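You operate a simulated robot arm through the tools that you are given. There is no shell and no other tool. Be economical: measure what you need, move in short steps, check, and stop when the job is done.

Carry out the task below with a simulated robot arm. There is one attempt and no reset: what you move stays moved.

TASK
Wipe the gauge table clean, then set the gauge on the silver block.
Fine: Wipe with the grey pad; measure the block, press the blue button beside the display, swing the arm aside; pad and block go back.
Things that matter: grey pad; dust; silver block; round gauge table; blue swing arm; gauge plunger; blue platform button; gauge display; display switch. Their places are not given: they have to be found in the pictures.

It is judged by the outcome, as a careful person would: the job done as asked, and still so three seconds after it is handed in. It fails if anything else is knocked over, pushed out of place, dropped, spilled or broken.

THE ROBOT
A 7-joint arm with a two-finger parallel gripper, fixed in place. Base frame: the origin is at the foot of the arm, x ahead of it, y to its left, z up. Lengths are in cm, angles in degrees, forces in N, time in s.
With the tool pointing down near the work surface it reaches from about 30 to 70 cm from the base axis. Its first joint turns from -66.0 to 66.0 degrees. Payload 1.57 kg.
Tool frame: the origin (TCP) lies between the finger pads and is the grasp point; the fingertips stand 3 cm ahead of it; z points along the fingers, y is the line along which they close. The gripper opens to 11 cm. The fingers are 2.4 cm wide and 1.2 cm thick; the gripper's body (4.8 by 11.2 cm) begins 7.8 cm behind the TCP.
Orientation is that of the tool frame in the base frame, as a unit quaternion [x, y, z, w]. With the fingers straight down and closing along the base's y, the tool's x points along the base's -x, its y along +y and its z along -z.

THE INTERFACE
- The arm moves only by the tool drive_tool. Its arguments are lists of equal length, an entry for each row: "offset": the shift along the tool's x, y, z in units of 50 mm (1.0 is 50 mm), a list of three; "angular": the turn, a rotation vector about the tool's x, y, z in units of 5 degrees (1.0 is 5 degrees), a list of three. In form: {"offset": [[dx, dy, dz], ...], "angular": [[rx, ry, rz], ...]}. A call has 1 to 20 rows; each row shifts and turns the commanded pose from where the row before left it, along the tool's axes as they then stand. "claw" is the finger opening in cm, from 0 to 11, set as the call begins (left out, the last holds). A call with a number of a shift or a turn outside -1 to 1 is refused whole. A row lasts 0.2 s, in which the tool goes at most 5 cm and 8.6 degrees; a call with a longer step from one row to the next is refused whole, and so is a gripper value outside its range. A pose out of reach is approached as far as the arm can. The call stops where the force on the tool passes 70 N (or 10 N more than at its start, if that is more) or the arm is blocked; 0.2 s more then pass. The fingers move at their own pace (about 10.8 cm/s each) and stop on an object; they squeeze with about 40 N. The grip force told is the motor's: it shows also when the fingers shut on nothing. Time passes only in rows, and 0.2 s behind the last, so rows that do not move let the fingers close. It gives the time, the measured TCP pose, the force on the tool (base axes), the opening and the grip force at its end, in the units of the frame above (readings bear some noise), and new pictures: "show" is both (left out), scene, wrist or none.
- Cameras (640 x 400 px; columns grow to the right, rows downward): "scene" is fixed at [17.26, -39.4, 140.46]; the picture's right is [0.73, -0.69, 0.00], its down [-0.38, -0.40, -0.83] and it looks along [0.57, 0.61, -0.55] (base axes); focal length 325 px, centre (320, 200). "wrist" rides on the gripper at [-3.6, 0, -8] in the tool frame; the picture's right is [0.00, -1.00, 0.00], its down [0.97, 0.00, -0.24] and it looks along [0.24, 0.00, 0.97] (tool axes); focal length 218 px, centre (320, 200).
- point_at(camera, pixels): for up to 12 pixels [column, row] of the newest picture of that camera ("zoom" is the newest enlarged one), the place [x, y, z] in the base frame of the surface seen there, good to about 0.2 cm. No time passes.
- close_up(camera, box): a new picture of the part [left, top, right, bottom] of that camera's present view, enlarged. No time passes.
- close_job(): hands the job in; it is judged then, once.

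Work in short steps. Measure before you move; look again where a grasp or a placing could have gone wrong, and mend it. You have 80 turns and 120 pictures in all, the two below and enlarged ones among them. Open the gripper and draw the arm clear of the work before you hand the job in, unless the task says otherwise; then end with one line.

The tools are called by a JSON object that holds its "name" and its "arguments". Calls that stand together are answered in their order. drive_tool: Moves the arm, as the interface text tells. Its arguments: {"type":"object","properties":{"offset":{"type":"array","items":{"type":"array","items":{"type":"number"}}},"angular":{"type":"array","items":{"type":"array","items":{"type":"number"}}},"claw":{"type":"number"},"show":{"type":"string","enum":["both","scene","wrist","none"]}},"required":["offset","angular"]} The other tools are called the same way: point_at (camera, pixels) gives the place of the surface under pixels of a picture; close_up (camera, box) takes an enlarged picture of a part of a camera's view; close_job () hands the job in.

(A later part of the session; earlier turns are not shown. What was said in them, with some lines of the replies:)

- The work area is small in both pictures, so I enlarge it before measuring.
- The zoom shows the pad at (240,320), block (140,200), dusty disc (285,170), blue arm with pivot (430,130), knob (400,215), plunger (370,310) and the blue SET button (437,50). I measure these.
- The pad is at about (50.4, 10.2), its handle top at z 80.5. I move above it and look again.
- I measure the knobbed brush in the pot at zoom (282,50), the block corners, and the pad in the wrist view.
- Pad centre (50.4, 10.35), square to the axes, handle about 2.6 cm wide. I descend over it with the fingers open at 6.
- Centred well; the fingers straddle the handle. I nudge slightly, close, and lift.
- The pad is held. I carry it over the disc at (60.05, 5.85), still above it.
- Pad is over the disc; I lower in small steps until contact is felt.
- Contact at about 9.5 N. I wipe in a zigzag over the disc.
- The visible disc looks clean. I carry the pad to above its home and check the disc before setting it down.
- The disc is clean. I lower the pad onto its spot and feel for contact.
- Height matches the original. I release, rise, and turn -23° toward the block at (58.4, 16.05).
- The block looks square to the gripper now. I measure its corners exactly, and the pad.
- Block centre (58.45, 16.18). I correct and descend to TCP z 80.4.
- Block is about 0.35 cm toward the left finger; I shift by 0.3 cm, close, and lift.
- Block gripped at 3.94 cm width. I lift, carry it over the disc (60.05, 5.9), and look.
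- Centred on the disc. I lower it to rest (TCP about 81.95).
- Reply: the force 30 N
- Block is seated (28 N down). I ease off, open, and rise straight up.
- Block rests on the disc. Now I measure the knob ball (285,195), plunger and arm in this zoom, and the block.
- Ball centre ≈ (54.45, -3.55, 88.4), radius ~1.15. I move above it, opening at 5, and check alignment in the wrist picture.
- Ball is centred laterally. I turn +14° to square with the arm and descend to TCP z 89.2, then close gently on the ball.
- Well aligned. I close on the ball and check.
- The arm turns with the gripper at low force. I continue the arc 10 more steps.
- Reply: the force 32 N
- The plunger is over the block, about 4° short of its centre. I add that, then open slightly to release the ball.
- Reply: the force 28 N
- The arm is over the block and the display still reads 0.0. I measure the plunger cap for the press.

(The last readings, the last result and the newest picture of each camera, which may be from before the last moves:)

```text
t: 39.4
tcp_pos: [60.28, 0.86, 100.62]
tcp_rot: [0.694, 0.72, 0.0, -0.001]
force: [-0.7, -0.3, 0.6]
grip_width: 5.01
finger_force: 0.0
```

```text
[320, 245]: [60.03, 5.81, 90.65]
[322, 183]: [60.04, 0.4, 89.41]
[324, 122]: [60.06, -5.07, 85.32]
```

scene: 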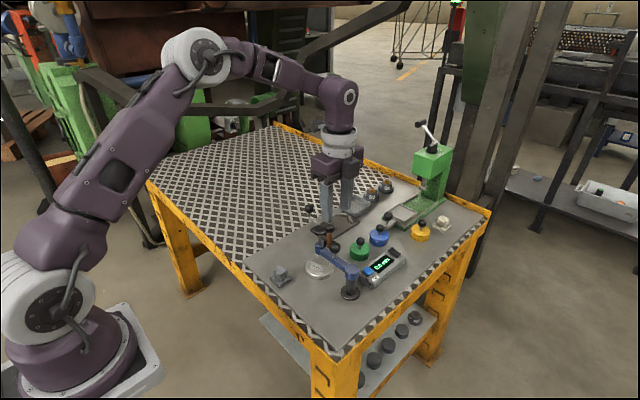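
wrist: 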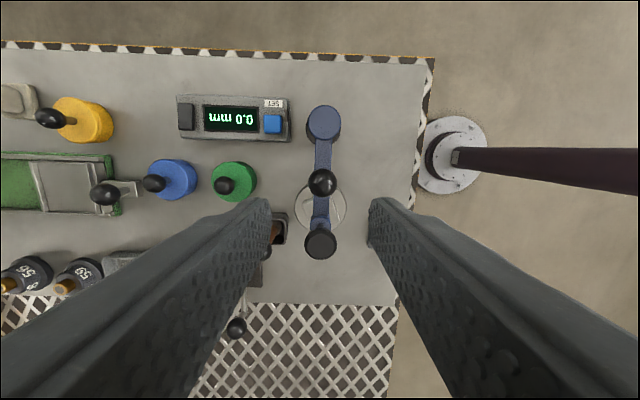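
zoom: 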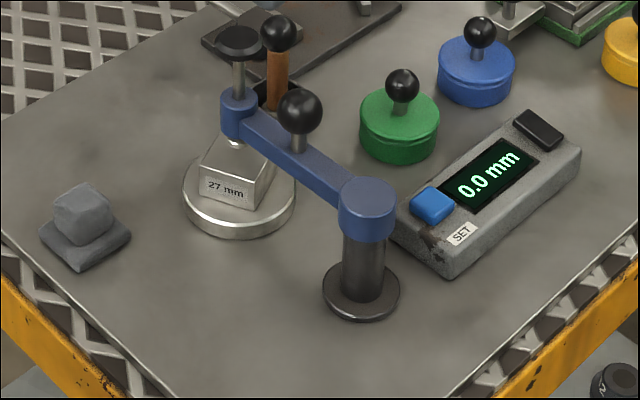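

Cap centre (59.95, 5.95), top 90.6. I close the fingers, move over it, and come down to just above.

{"name": "drive_tool", "arguments": {"offset": [[0.51, -0.007, 0], [0.51, -0.007, 0], [0, 0, 0.5], [0, 0, 0.5], [0, 0, 0.2], [0, 0, 0]], "angular": [[0, 0, 0], [0, 0, 0], [0, 0, 0], [0, 0, 0], [0, 0, 0], [0, 0, 0]], "claw": 0, "show": "wrist"}}

{"name": "close_up", "arguments": {"camera": "scene", "box": [260, 200, 420, 300]}}

```text
t: 40.8
tcp_pos: [59.89, 6.25, 94.62]
tcp_rot: [0.695, 0.719, 0.0, 0.001]
force: [-0.9, -0.2, 0.0]
grip_width: 0.0
finger_force: 21.2
```

wrist: 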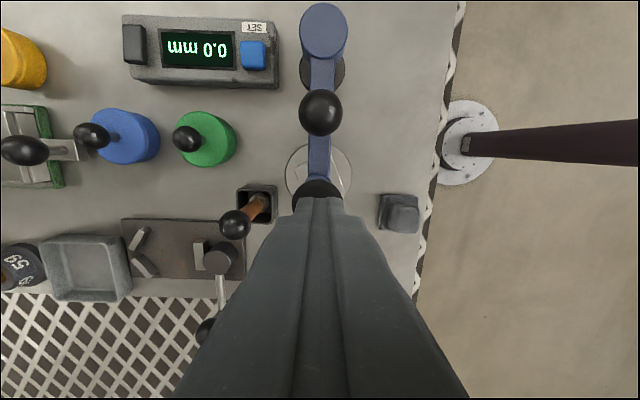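

```text
4.00 times, centred on (340, 250) of scene
```

zoom: 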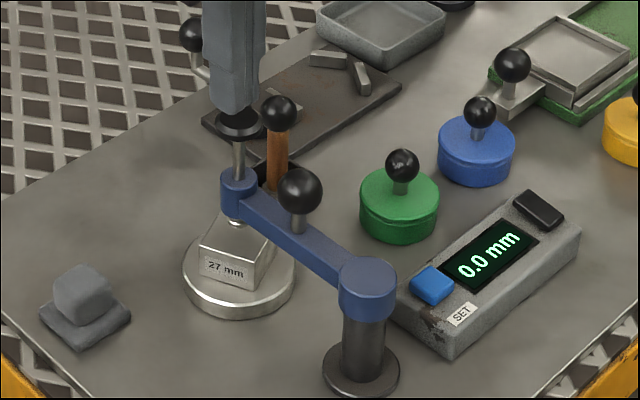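

Centred over the cap. I press down about 1.2 cm slowly.

{"name": "drive_tool", "arguments": {"offset": [[-0.03, 0, 0.1], [0, 0, 0.1], [0, 0, 0.06], [0, 0, 0.06], [0, 0, 0.06], [0, 0, 0]], "angular": [[0, 0, 0], [0, 0, 0], [0, 0, 0], [0, 0, 0], [0, 0, 0], [0, 0, 0]], "show": "none"}}

{"name": "close_up", "arguments": {"camera": "scene", "box": [260, 200, 420, 300]}}

```text
t: 42.2
tcp_pos: [59.82, 5.85, 92.74]
tcp_rot: [0.695, 0.719, 0.0, 0.0]
force: [-3.6, -1.9, 17.8]
grip_width: 0.0
finger_force: 21.7
```

```text
4.00 times, centred on (340, 250) of scene
```

zoom: 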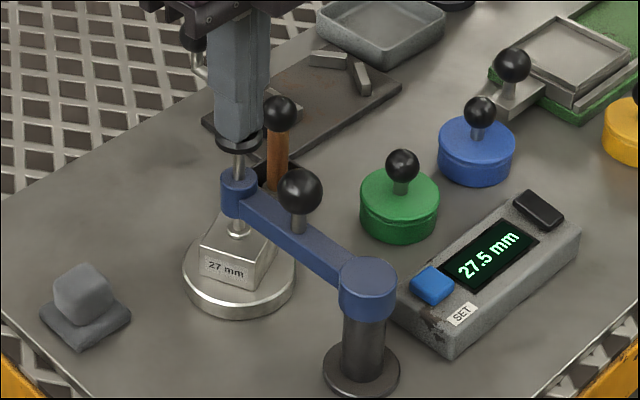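

Display reads 27.5 mm with 18 N. I press a little further to see whether it is bottomed on the block.

{"name": "drive_tool", "arguments": {"offset": [[0, 0, 0.03], [0, 0, 0.03], [0, 0, 0]], "angular": [[0, 0, 0], [0, 0, 0], [0, 0, 0]], "show": "none"}}

{"name": "close_up", "arguments": {"camera": "scene", "box": [260, 200, 420, 300]}}

```text
t: 43.0
tcp_pos: [59.76, 5.94, 92.74]
tcp_rot: [0.694, 0.72, 0.001, 0.001]
force: [-10.8, 0.0, 19.0]
grip_width: 0.01
finger_force: 21.2
stopped in row 3: the force on the tool passed its limit (the readings are from after the stop); the commanded pose is now the measured one
```

```text
4.00 times, centred on (340, 250) of scene
```

zoom: 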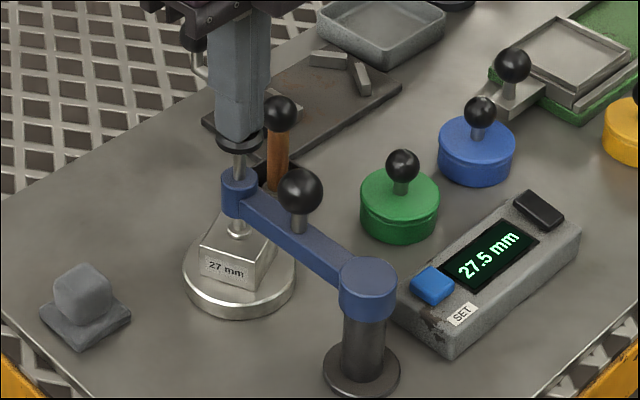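

It is bottomed; the reading holds at 27.5. I back off and see whether the display holds.

{"name": "drive_tool", "arguments": {"offset": [[0, 0, -0.1], [0, 0, -0.3], [0, 0, -0.6], [0, 0, -0.5], [0, 0, 0]], "angular": [[0, 0, 0], [0, 0, 0], [0, 0, 0], [0, 0, 0], [0, 0, 0]], "show": "none"}}

{"name": "close_up", "arguments": {"camera": "scene", "box": [260, 200, 420, 300]}}

```text
t: 44.2
tcp_pos: [59.76, 5.79, 100.05]
tcp_rot: [0.695, 0.719, 0.002, 0.002]
force: [0.1, -0.3, 0.5]
grip_width: 0.0
finger_force: 21.5
```

```text
4.00 times, centred on (340, 250) of scene
```

zoom: 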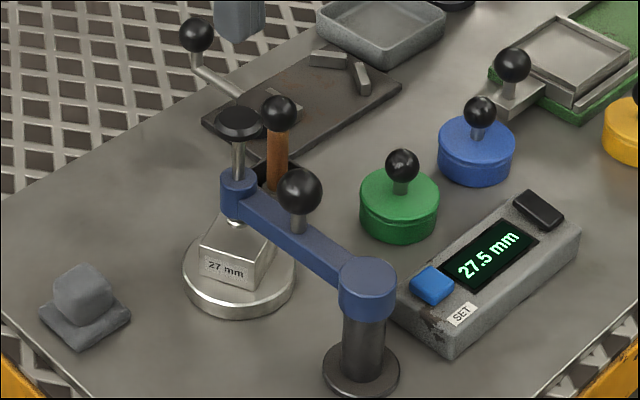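

The reading holds. Now I measure the blue button in this zoom.

{"name": "point_at", "arguments": {"camera": "zoom", "pixels": [[432, 283], [413, 284], [455, 286], [436, 300], [430, 268], [402, 155], [450, 330], [465, 265], [480, 275]]}}

{"name": "drive_tool", "arguments": {"offset": [[-0.73, 0.44, 0], [-0.73, 0.44, 0], [-0.73, 0.43, 0], [0, 0, 0.6], [0, 0, 0.6], [0, 0, 0]], "angular": [[0, 0, 0], [0, 0, 0], [0, 0, 0], [0, 0, 0], [0, 0, 0], [0, 0, 0]]}}

```text
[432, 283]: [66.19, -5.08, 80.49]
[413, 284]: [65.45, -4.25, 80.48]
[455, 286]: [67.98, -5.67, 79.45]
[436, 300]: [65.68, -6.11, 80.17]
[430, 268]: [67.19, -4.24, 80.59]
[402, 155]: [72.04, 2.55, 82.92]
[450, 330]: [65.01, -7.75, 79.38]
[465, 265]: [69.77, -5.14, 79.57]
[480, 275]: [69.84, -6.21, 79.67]
```

```text
t: 45.6
tcp_pos: [66.79, -4.86, 94.07]
tcp_rot: [0.694, 0.72, 0.002, 0.002]
force: [-0.8, 0.0, -0.6]
grip_width: 0.01
finger_force: 21.6
```

scene: 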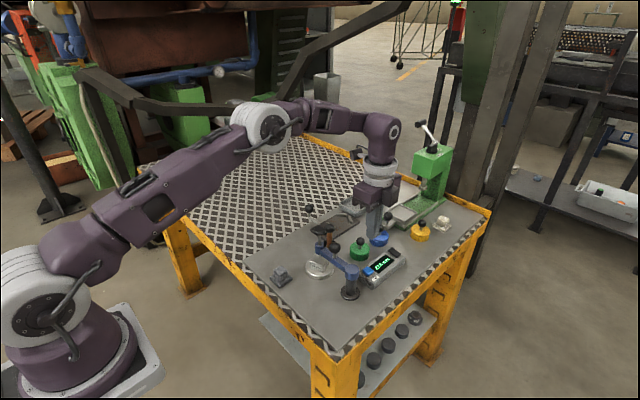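
wrist: 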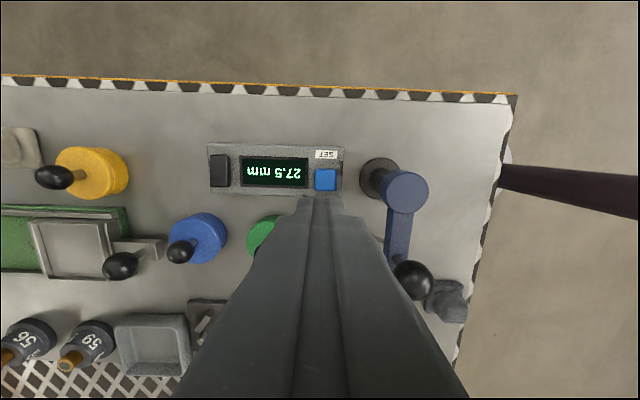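

Small correction toward (66.35, -5.1) and descend to just above the button.

{"name": "drive_tool", "arguments": {"offset": [[-0.05, -0.08, 0.5], [0, 0, 0.6], [0, 0, 0.5], [0, 0, 0.35], [0, 0, 0]], "angular": [[0, 0, 0], [0, 0, 0], [0, 0, 0], [0, 0, 0], [0, 0, 0]], "show": "wrist"}}

{"name": "close_up", "arguments": {"camera": "scene", "box": [300, 200, 460, 300]}}

```text
t: 46.8
tcp_pos: [66.43, -5.36, 84.47]
tcp_rot: [0.695, 0.719, 0.002, 0.002]
force: [0.3, 0.0, 0.3]
grip_width: 0.0
finger_force: 21.3
```

wrist: 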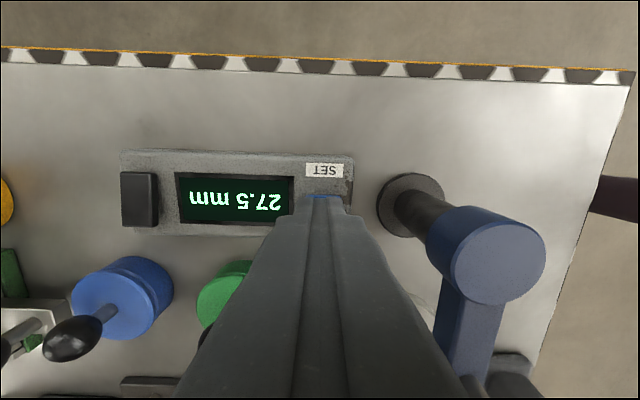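

```text
4.00 times, centred on (380, 250) of scene
```

zoom: 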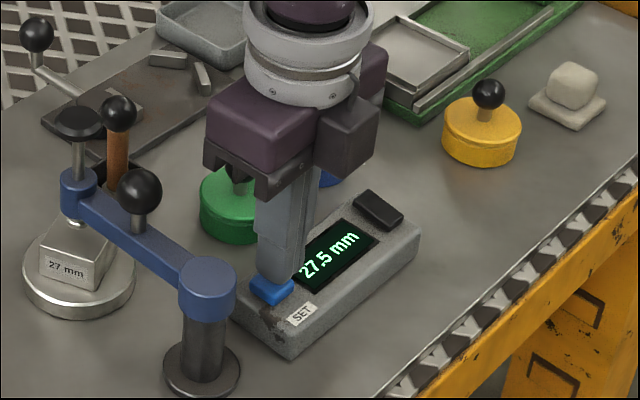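

The tips are over the button. I press in small steps.

{"name": "drive_tool", "arguments": {"offset": [[0, 0, 0.1], [0, 0, 0.06], [0, 0, 0.04], [0, 0, 0.03], [0, 0, 0]], "angular": [[0, 0, 0], [0, 0, 0], [0, 0, 0], [0, 0, 0], [0, 0, 0]], "show": "none"}}

{"name": "close_up", "arguments": {"camera": "scene", "box": [300, 200, 460, 300]}}

```text
t: 48.0
tcp_pos: [66.62, -5.24, 83.2]
tcp_rot: [0.695, 0.719, 0.002, 0.002]
force: [-3.9, -4.9, 10.3]
grip_width: 0.0
finger_force: 22.0
```

```text
4.00 times, centred on (380, 250) of scene
```

zoom: 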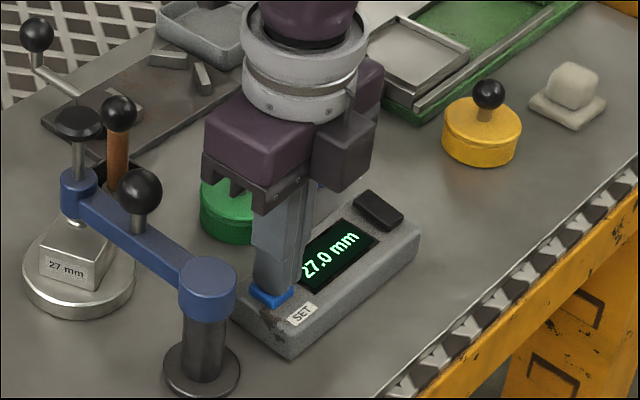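

Display now reads 27.0. I rise, move above the knob ball (60.05, 0.75), and open.

{"name": "drive_tool", "arguments": {"offset": [[0, 0, -0.3], [0, 0, -0.8], [0, 0, -0.9], [0, 0, -0.9], [0, 0, -0.3], [0.42, -0.416, 0], [0.42, -0.416, 0], [0.416, -0.416, 0], [0, 0, 0], [0, 0, 0]], "angular": [[0, 0, 0], [0, 0, 0], [0, 0, 0], [0, 0, 0], [0, 0, 0], [0, 0, 0], [0, 0, 0], [0, 0, 0], [0, 0, 0], [0, 0, 0]], "show": "none"}}

{"name": "drive_tool", "arguments": {"offset": [[0, 0, 0.4], [0, 0, 0.3], [0, 0, 0]], "angular": [[0, 0, 0], [0, 0, 0], [0, 0, 0]], "claw": 5}}

```text
t: 50.2
tcp_pos: [59.97, 1.06, 99.21]
tcp_rot: [0.694, 0.72, 0.001, 0.002]
force: [-0.7, -0.8, 0.4]
grip_width: 0.0
finger_force: 21.8
```

```text
t: 51.0
tcp_pos: [59.97, 0.87, 95.87]
tcp_rot: [0.695, 0.719, 0.002, 0.002]
force: [0.2, 0.1, -0.2]
grip_width: 5.04
finger_force: 0.0
```

scene: 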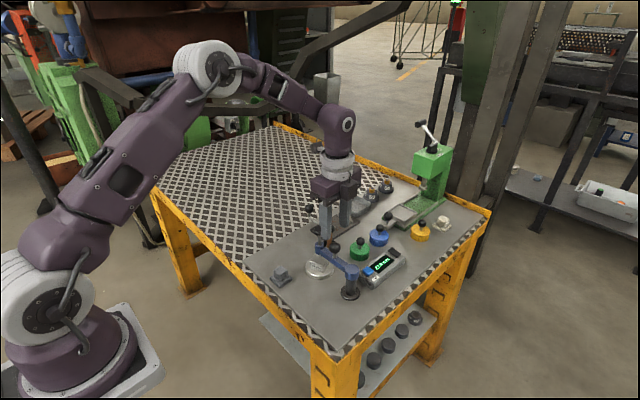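
wrist: 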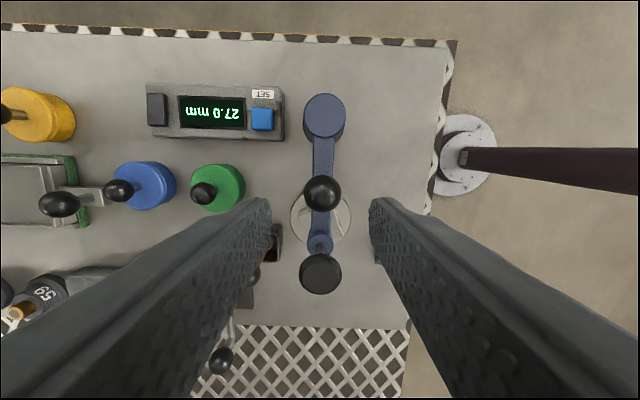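

Aligned (ball at column 322). I descend, grip the ball.

{"name": "drive_tool", "arguments": {"offset": [[0, 0, 0.5], [0, 0, 0.5], [0, 0, 0.32], [0, 0, 0]], "angular": [[0, 0, 0], [0, 0, 0], [0, 0, 0], [0, 0, 0]], "show": "wrist"}}

{"name": "drive_tool", "arguments": {"offset": [[0, 0, 0], [0, 0, 0], [0, 0, 0], [0, 0, 0]], "angular": [[0, 0, 0], [0, 0, 0], [0, 0, 0], [0, 0, 0]], "claw": 0, "show": "none"}}

```text
t: 52.0
tcp_pos: [60.04, 0.9, 89.02]
tcp_rot: [0.694, 0.72, 0.002, 0.001]
force: [-0.3, -0.1, 0.3]
grip_width: 5.03
finger_force: 0.1
```

wrist: 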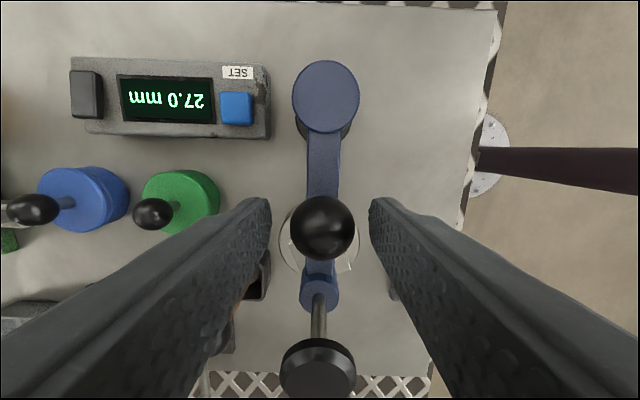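

```text
t: 53.0
tcp_pos: [59.98, 0.84, 89.13]
tcp_rot: [0.695, 0.719, 0.002, 0.001]
force: [-9.7, 0.2, -1.1]
grip_width: 2.76
finger_force: 37.9
```

Gripped (2.76 cm). I swing it back along the same arc, 75° in 15 steps.

{"name": "drive_tool", "arguments": {"offset": [[-0.0045, -0.1032, 0], [-0.0045, -0.1032, 0], [-0.0045, -0.1032, 0], [-0.0045, -0.1032, 0], [-0.0045, -0.1032, 0], [-0.0045, -0.1032, 0], [-0.0045, -0.1032, 0], [-0.0045, -0.1032, 0], [-0.0045, -0.1032, 0], [-0.0045, -0.1032, 0], [-0.0045, -0.1032, 0], [-0.0045, -0.1032, 0], [-0.0045, -0.1032, 0], [-0.0045, -0.1032, 0], [-0.004, -0.09, 0], [0, 0, 0]], "angular": [[0, 0, -1], [0, 0, -1], [0, 0, -1], [0, 0, -1], [0, 0, -1], [0, 0, -1], [0, 0, -1], [0, 0, -1], [0, 0, -1], [0, 0, -1], [0, 0, -1], [0, 0, -1], [0, 0, -1], [0, 0, -1], [0, 0, -0.8], [0, 0, 0]]}}

{"name": "close_up", "arguments": {"camera": "scene", "box": [260, 220, 420, 320]}}

```text
t: 56.4
tcp_pos: [54.6, -3.55, 89.18]
tcp_rot: [0.121, 0.993, 0.002, 0.002]
force: [-16.0, 20.2, -8.2]
grip_width: 2.75
finger_force: 38.3
```

scene: 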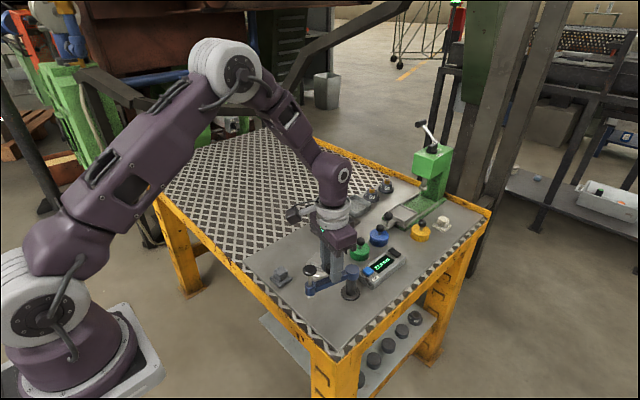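
wrist: 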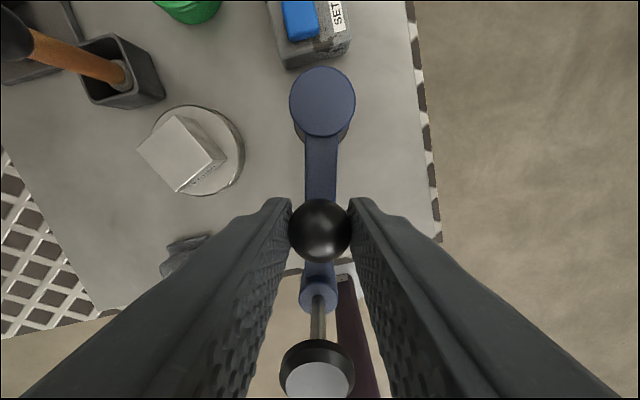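

```text
4.00 times, centred on (340, 270) of scene
```

zoom: 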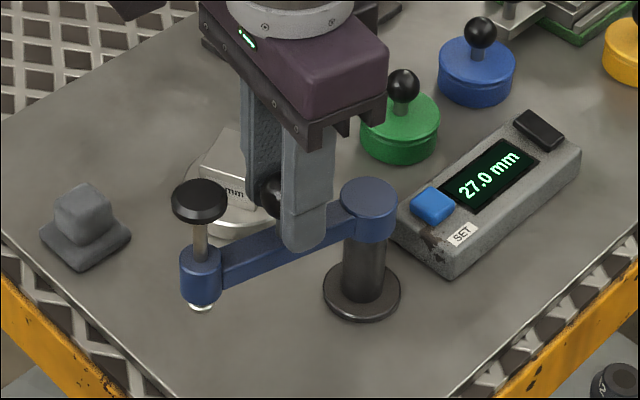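

The arm is back where it began. I release, rise, and turn to the block's heading (-37°) on the way to (60.0, 5.95).

{"name": "drive_tool", "arguments": {"offset": [[0, 0, 0], [0, 0, 0], [0, 0, 0], [0, 0, -0.4], [0, 0, -0.8], [0, 0, -0.7], [0, 0, 0], [0, 0, 0], [0, 0, 0], [-0.4, 0.63, 0], [-0.37, 0.63, 0], [-0.37, 0.62, 0], [0, 0, 0], [0, 0, 0], [0, 0, 0], [0, 0, 0], [0, 0, 0], [0, 0, 0]], "angular": [[0, 0, 0], [0, 0, 0], [0, 0, 0], [0, 0, 0], [0, 0, 0], [0, 0, 0], [0, 0, -1], [0, 0, -1], [0, 0, -0.8], [0, 0, 0], [0, 0, 0], [0, 0, 0], [0, 0, -0.92], [0, 0, -0.92], [0, 0, -0.92], [0, 0, -0.92], [0, 0, -0.92], [0, 0, 0]], "claw": 6}}

{"name": "close_up", "arguments": {"camera": "wrist", "box": [240, 100, 400, 200]}}

```text
t: 60.2
tcp_pos: [59.94, 5.94, 98.64]
tcp_rot: [-0.201, 0.98, -0.001, 0.002]
force: [0.4, 0.7, 0.8]
grip_width: 6.0
finger_force: 0.0
```

scene: 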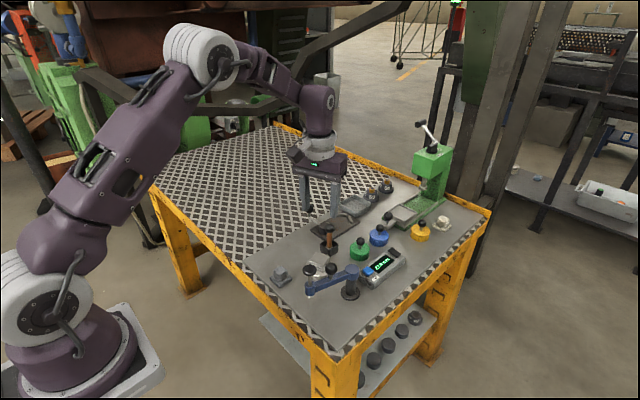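
wrist: 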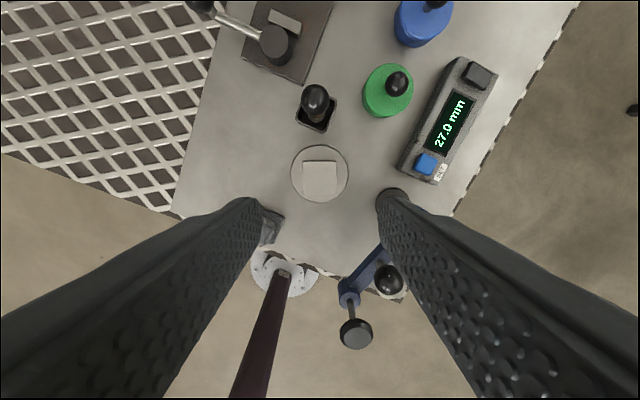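

```text
4.00 times, centred on (320, 150) of wrist
```

zoom: 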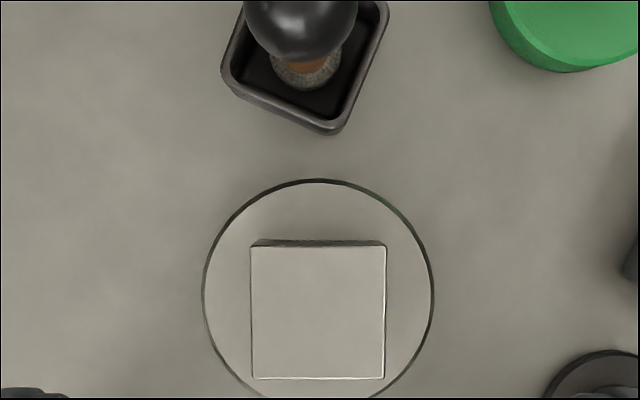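

The block is undisturbed and square to the gripper. I descend to TCP z 82.0 and grip it.

{"name": "drive_tool", "arguments": {"offset": [[0, 0, 0.7], [0, 0, 0.7], [0, 0, 0.7], [0, 0, 0.6], [0, 0, 0.4], [0, 0, 0.2], [0, 0, 0]], "angular": [[0, 0, 0], [0, 0, 0], [0, 0, 0], [0, 0, 0], [0, 0, 0], [0, 0, 0], [0, 0, 0]], "show": "wrist"}}

```text
t: 61.8
tcp_pos: [60.04, 5.59, 82.17]
tcp_rot: [-0.199, 0.98, -0.001, 0.003]
force: [-0.5, 0.8, -1.0]
grip_width: 6.02
finger_force: 0.0
```

wrist: 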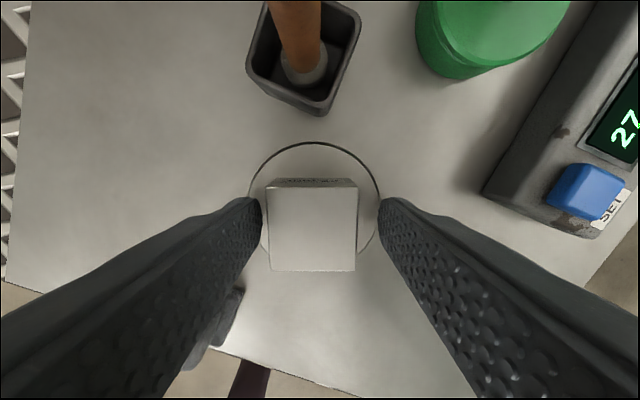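

Block sits ~0.3 cm toward the left finger; I correct, lower 0.15 cm and close.

{"name": "drive_tool", "arguments": {"offset": [[-0.03, 0.06, 0.03], [0, 0, 0]], "angular": [[0, 0, 0], [0, 0, 0]], "show": "none"}}

{"name": "drive_tool", "arguments": {"offset": [[0, 0, 0], [0, 0, 0], [0, 0, 0], [0, 0, 0]], "angular": [[0, 0, 0], [0, 0, 0], [0, 0, 0], [0, 0, 0]], "claw": 0, "show": "wrist"}}

```text
t: 62.4
tcp_pos: [60.09, 6.04, 81.92]
tcp_rot: [-0.2, 0.98, 0.0, 0.003]
force: [-0.4, 0.2, -0.5]
grip_width: 6.01
finger_force: 0.0
```

```text
t: 63.4
tcp_pos: [60.08, 5.97, 82.0]
tcp_rot: [-0.199, 0.98, 0.0, 0.003]
force: [-0.9, 1.0, -0.8]
grip_width: 3.93
finger_force: 40.5
```

wrist: 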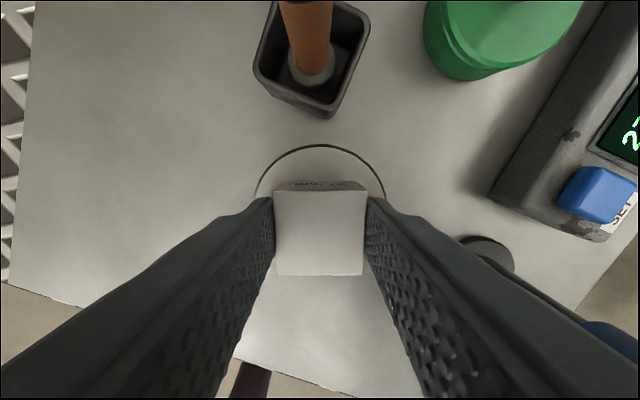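

Gripped as before. I lift and carry it back to above (58.47, 16.25).

{"name": "drive_tool", "arguments": {"offset": [[0, 0, -0.3], [0, 0, -0.4], [-0.126, 0.503, 0], [-0.126, 0.503, 0], [-0.126, 0.503, 0], [-0.127, 0.503, 0], [0, 0, 0.4], [0, 0, 0.35], [0, 0, 0]], "angular": [[0, 0, 0], [0, 0, 0], [0, 0, 0], [0, 0, 0], [0, 0, 0], [0, 0, 0], [0, 0, 0], [0, 0, 0], [0, 0, 0]]}}

```text
t: 65.4
tcp_pos: [58.37, 16.36, 81.77]
tcp_rot: [-0.199, 0.98, 0.0, 0.003]
force: [0.4, -0.1, -3.9]
grip_width: 3.96
finger_force: 39.9
```

scene: 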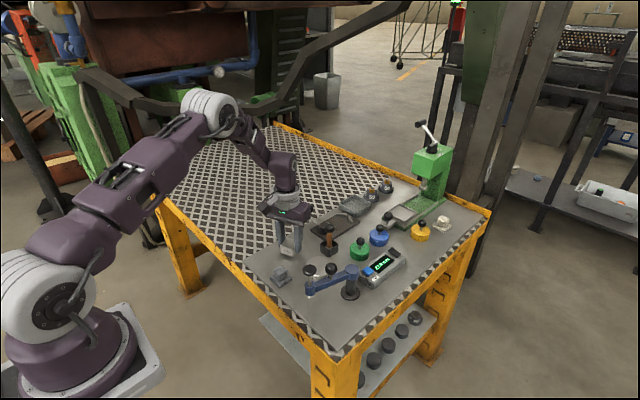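
wrist: 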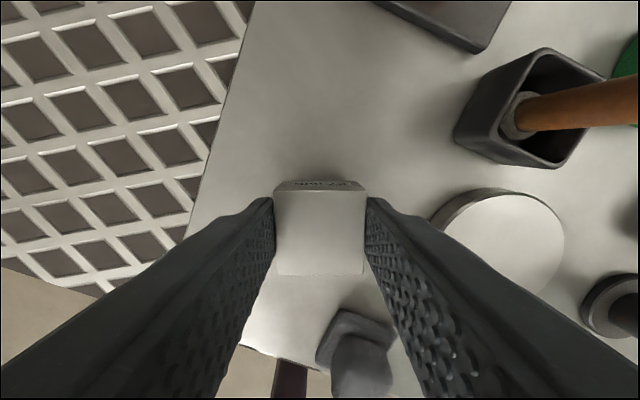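

Position matches. I lower the last 1.3 cm in small steps, stopping at contact.

{"name": "drive_tool", "arguments": {"offset": [[0, 0, 0.12], [0, 0, 0.08], [0, 0, 0.04], [0, 0, 0]], "angular": [[0, 0, 0], [0, 0, 0], [0, 0, 0], [0, 0, 0]], "show": "none"}}

```text
t: 66.4
tcp_pos: [58.44, 16.38, 80.68]
tcp_rot: [-0.199, 0.98, 0.0, 0.002]
force: [0.3, 0.6, -3.7]
grip_width: 3.96
finger_force: 39.4
```

{"name": "drive_tool", "arguments": {"offset": [[0, 0, 0.02], [0, 0, 0.015], [0, 0, 0]], "angular": [[0, 0, 0], [0, 0, 0], [0, 0, 0]], "show": "none"}}

```text
t: 67.2
tcp_pos: [58.39, 16.26, 80.53]
tcp_rot: [-0.2, 0.98, -0.001, 0.003]
force: [-6.6, 3.1, 18.9]
grip_width: 3.95
finger_force: 39.4
```

Seated (19 N). I ease off, open, and rise clear, then verify.

{"name": "drive_tool", "arguments": {"offset": [[0, 0, -0.015], [0, 0, 0]], "angular": [[0, 0, 0], [0, 0, 0]], "show": "none"}}

{"name": "drive_tool", "arguments": {"offset": [[0, 0, 0], [0, 0, 0], [0, 0, -0.3], [0, 0, -0.8], [0, 0, -0.9], [0, 0, -0.9], [0, 0, -0.9], [0, 0, 0], [0, 0, 0], [0, 0, 0], [0, 0, 0], [0, 0, 0], [0, 0, 0]], "angular": [[0, 0, 0], [0, 0, 0], [0, 0, 0], [0, 0, 0], [0, 0, 0], [0, 0, 0], [0, 0, 0], [0, 0, 0.92], [0, 0, 0.92], [0, 0, 0.92], [0, 0, 0.92], [0, 0, 0.92], [0, 0, 0]], "claw": 6}}

{"name": "close_up", "arguments": {"camera": "scene", "box": [240, 200, 440, 325]}}

{"name": "point_at", "arguments": {"camera": "zoom", "pixels": [[132, 150], [152, 134], [190, 142], [175, 162], [160, 148], [128, 226], [127, 276], [222, 222]]}}

```text
t: 67.8
tcp_pos: [58.43, 16.3, 80.54]
tcp_rot: [-0.199, 0.98, 0.0, 0.003]
force: [-0.9, 5.0, 10.7]
grip_width: 3.97
finger_force: 39.7
```

```text
t: 70.6
tcp_pos: [58.5, 16.37, 99.5]
tcp_rot: [0.001, 1.0, 0.0, 0.003]
force: [0.2, -0.2, 0.6]
grip_width: 6.0
finger_force: 0.0
```

scene: 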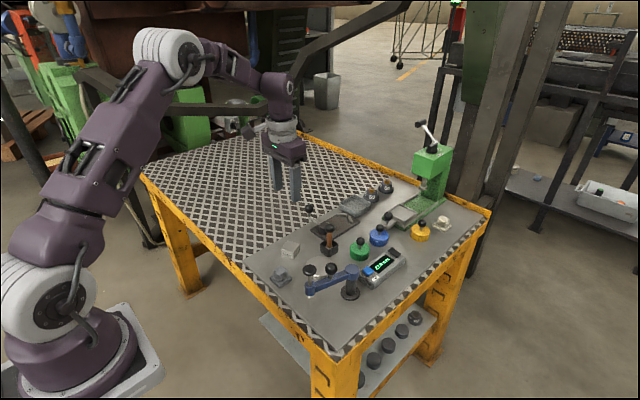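
wrist: 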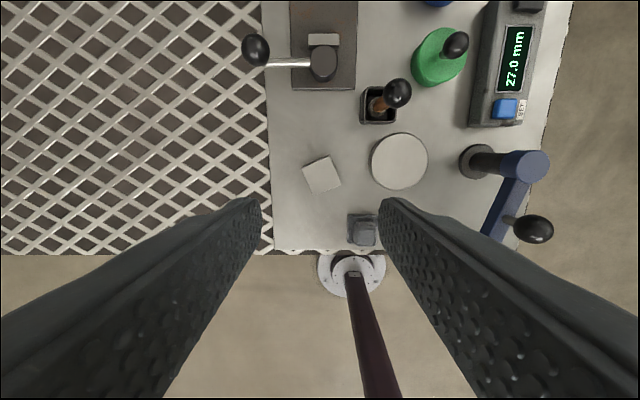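

```text
3.20 times, centred on (340, 262) of scene
```

zoom: 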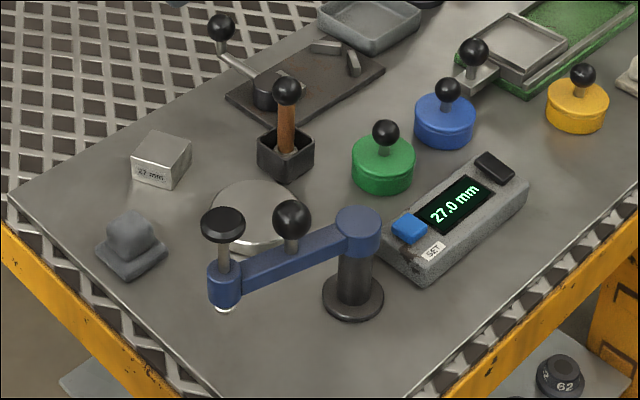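

```text
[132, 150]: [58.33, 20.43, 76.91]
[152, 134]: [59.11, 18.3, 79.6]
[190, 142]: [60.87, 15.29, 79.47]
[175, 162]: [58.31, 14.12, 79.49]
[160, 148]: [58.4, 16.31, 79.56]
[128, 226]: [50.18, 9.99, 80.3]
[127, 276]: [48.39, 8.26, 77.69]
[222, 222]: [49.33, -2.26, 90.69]
```

Everything matches the first picture: clean disc, block and pad home, arm aside, display 27.0. I draw the arm up and back.

{"name": "drive_tool", "arguments": {"offset": [[0, 0, -0.8], [0, 0, -0.8], [0, 0, -0.8], [0.7, -0.5, 0], [0.7, -0.5, 0], [0.7, -0.5, 0], [0.7, -0.5, 0], [0, 0, 0], [0, 0, 0]], "angular": [[0, 0, 0], [0, 0, 0], [0, 0, 0], [0, 0, 0], [0, 0, 0], [0, 0, 0], [0, 0, 0], [0, 0, 0], [0, 0, 0]], "claw": 11, "show": "scene"}}

```text
t: 72.6
tcp_pos: [44.69, 6.44, 111.51]
tcp_rot: [0.001, 1.0, 0.0, 0.002]
force: [0.1, -0.3, 0.1]
grip_width: 10.99
finger_force: 0.1
```

scene: 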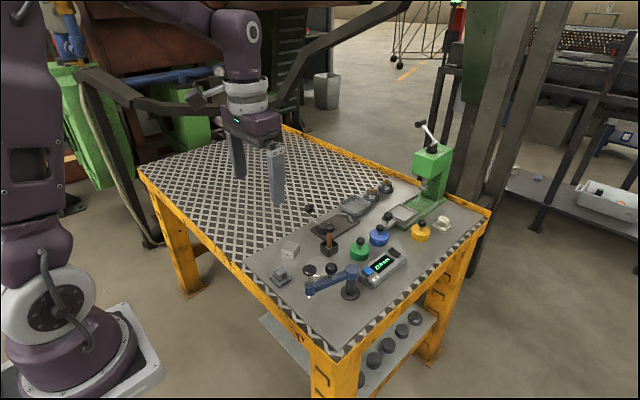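

The arm is clear and the gripper is open, so I hand the job in.

{"name": "close_job", "arguments": {}}

```text
The job is handed in.
```

I wiped the gauge table clean and set the gauge on the 27 mm block: it first read 27.5 mm, and 27.0 mm after I pressed the blue SET button. The swing arm is back aside, and the pad and block are back in their places to within about 2 mm.
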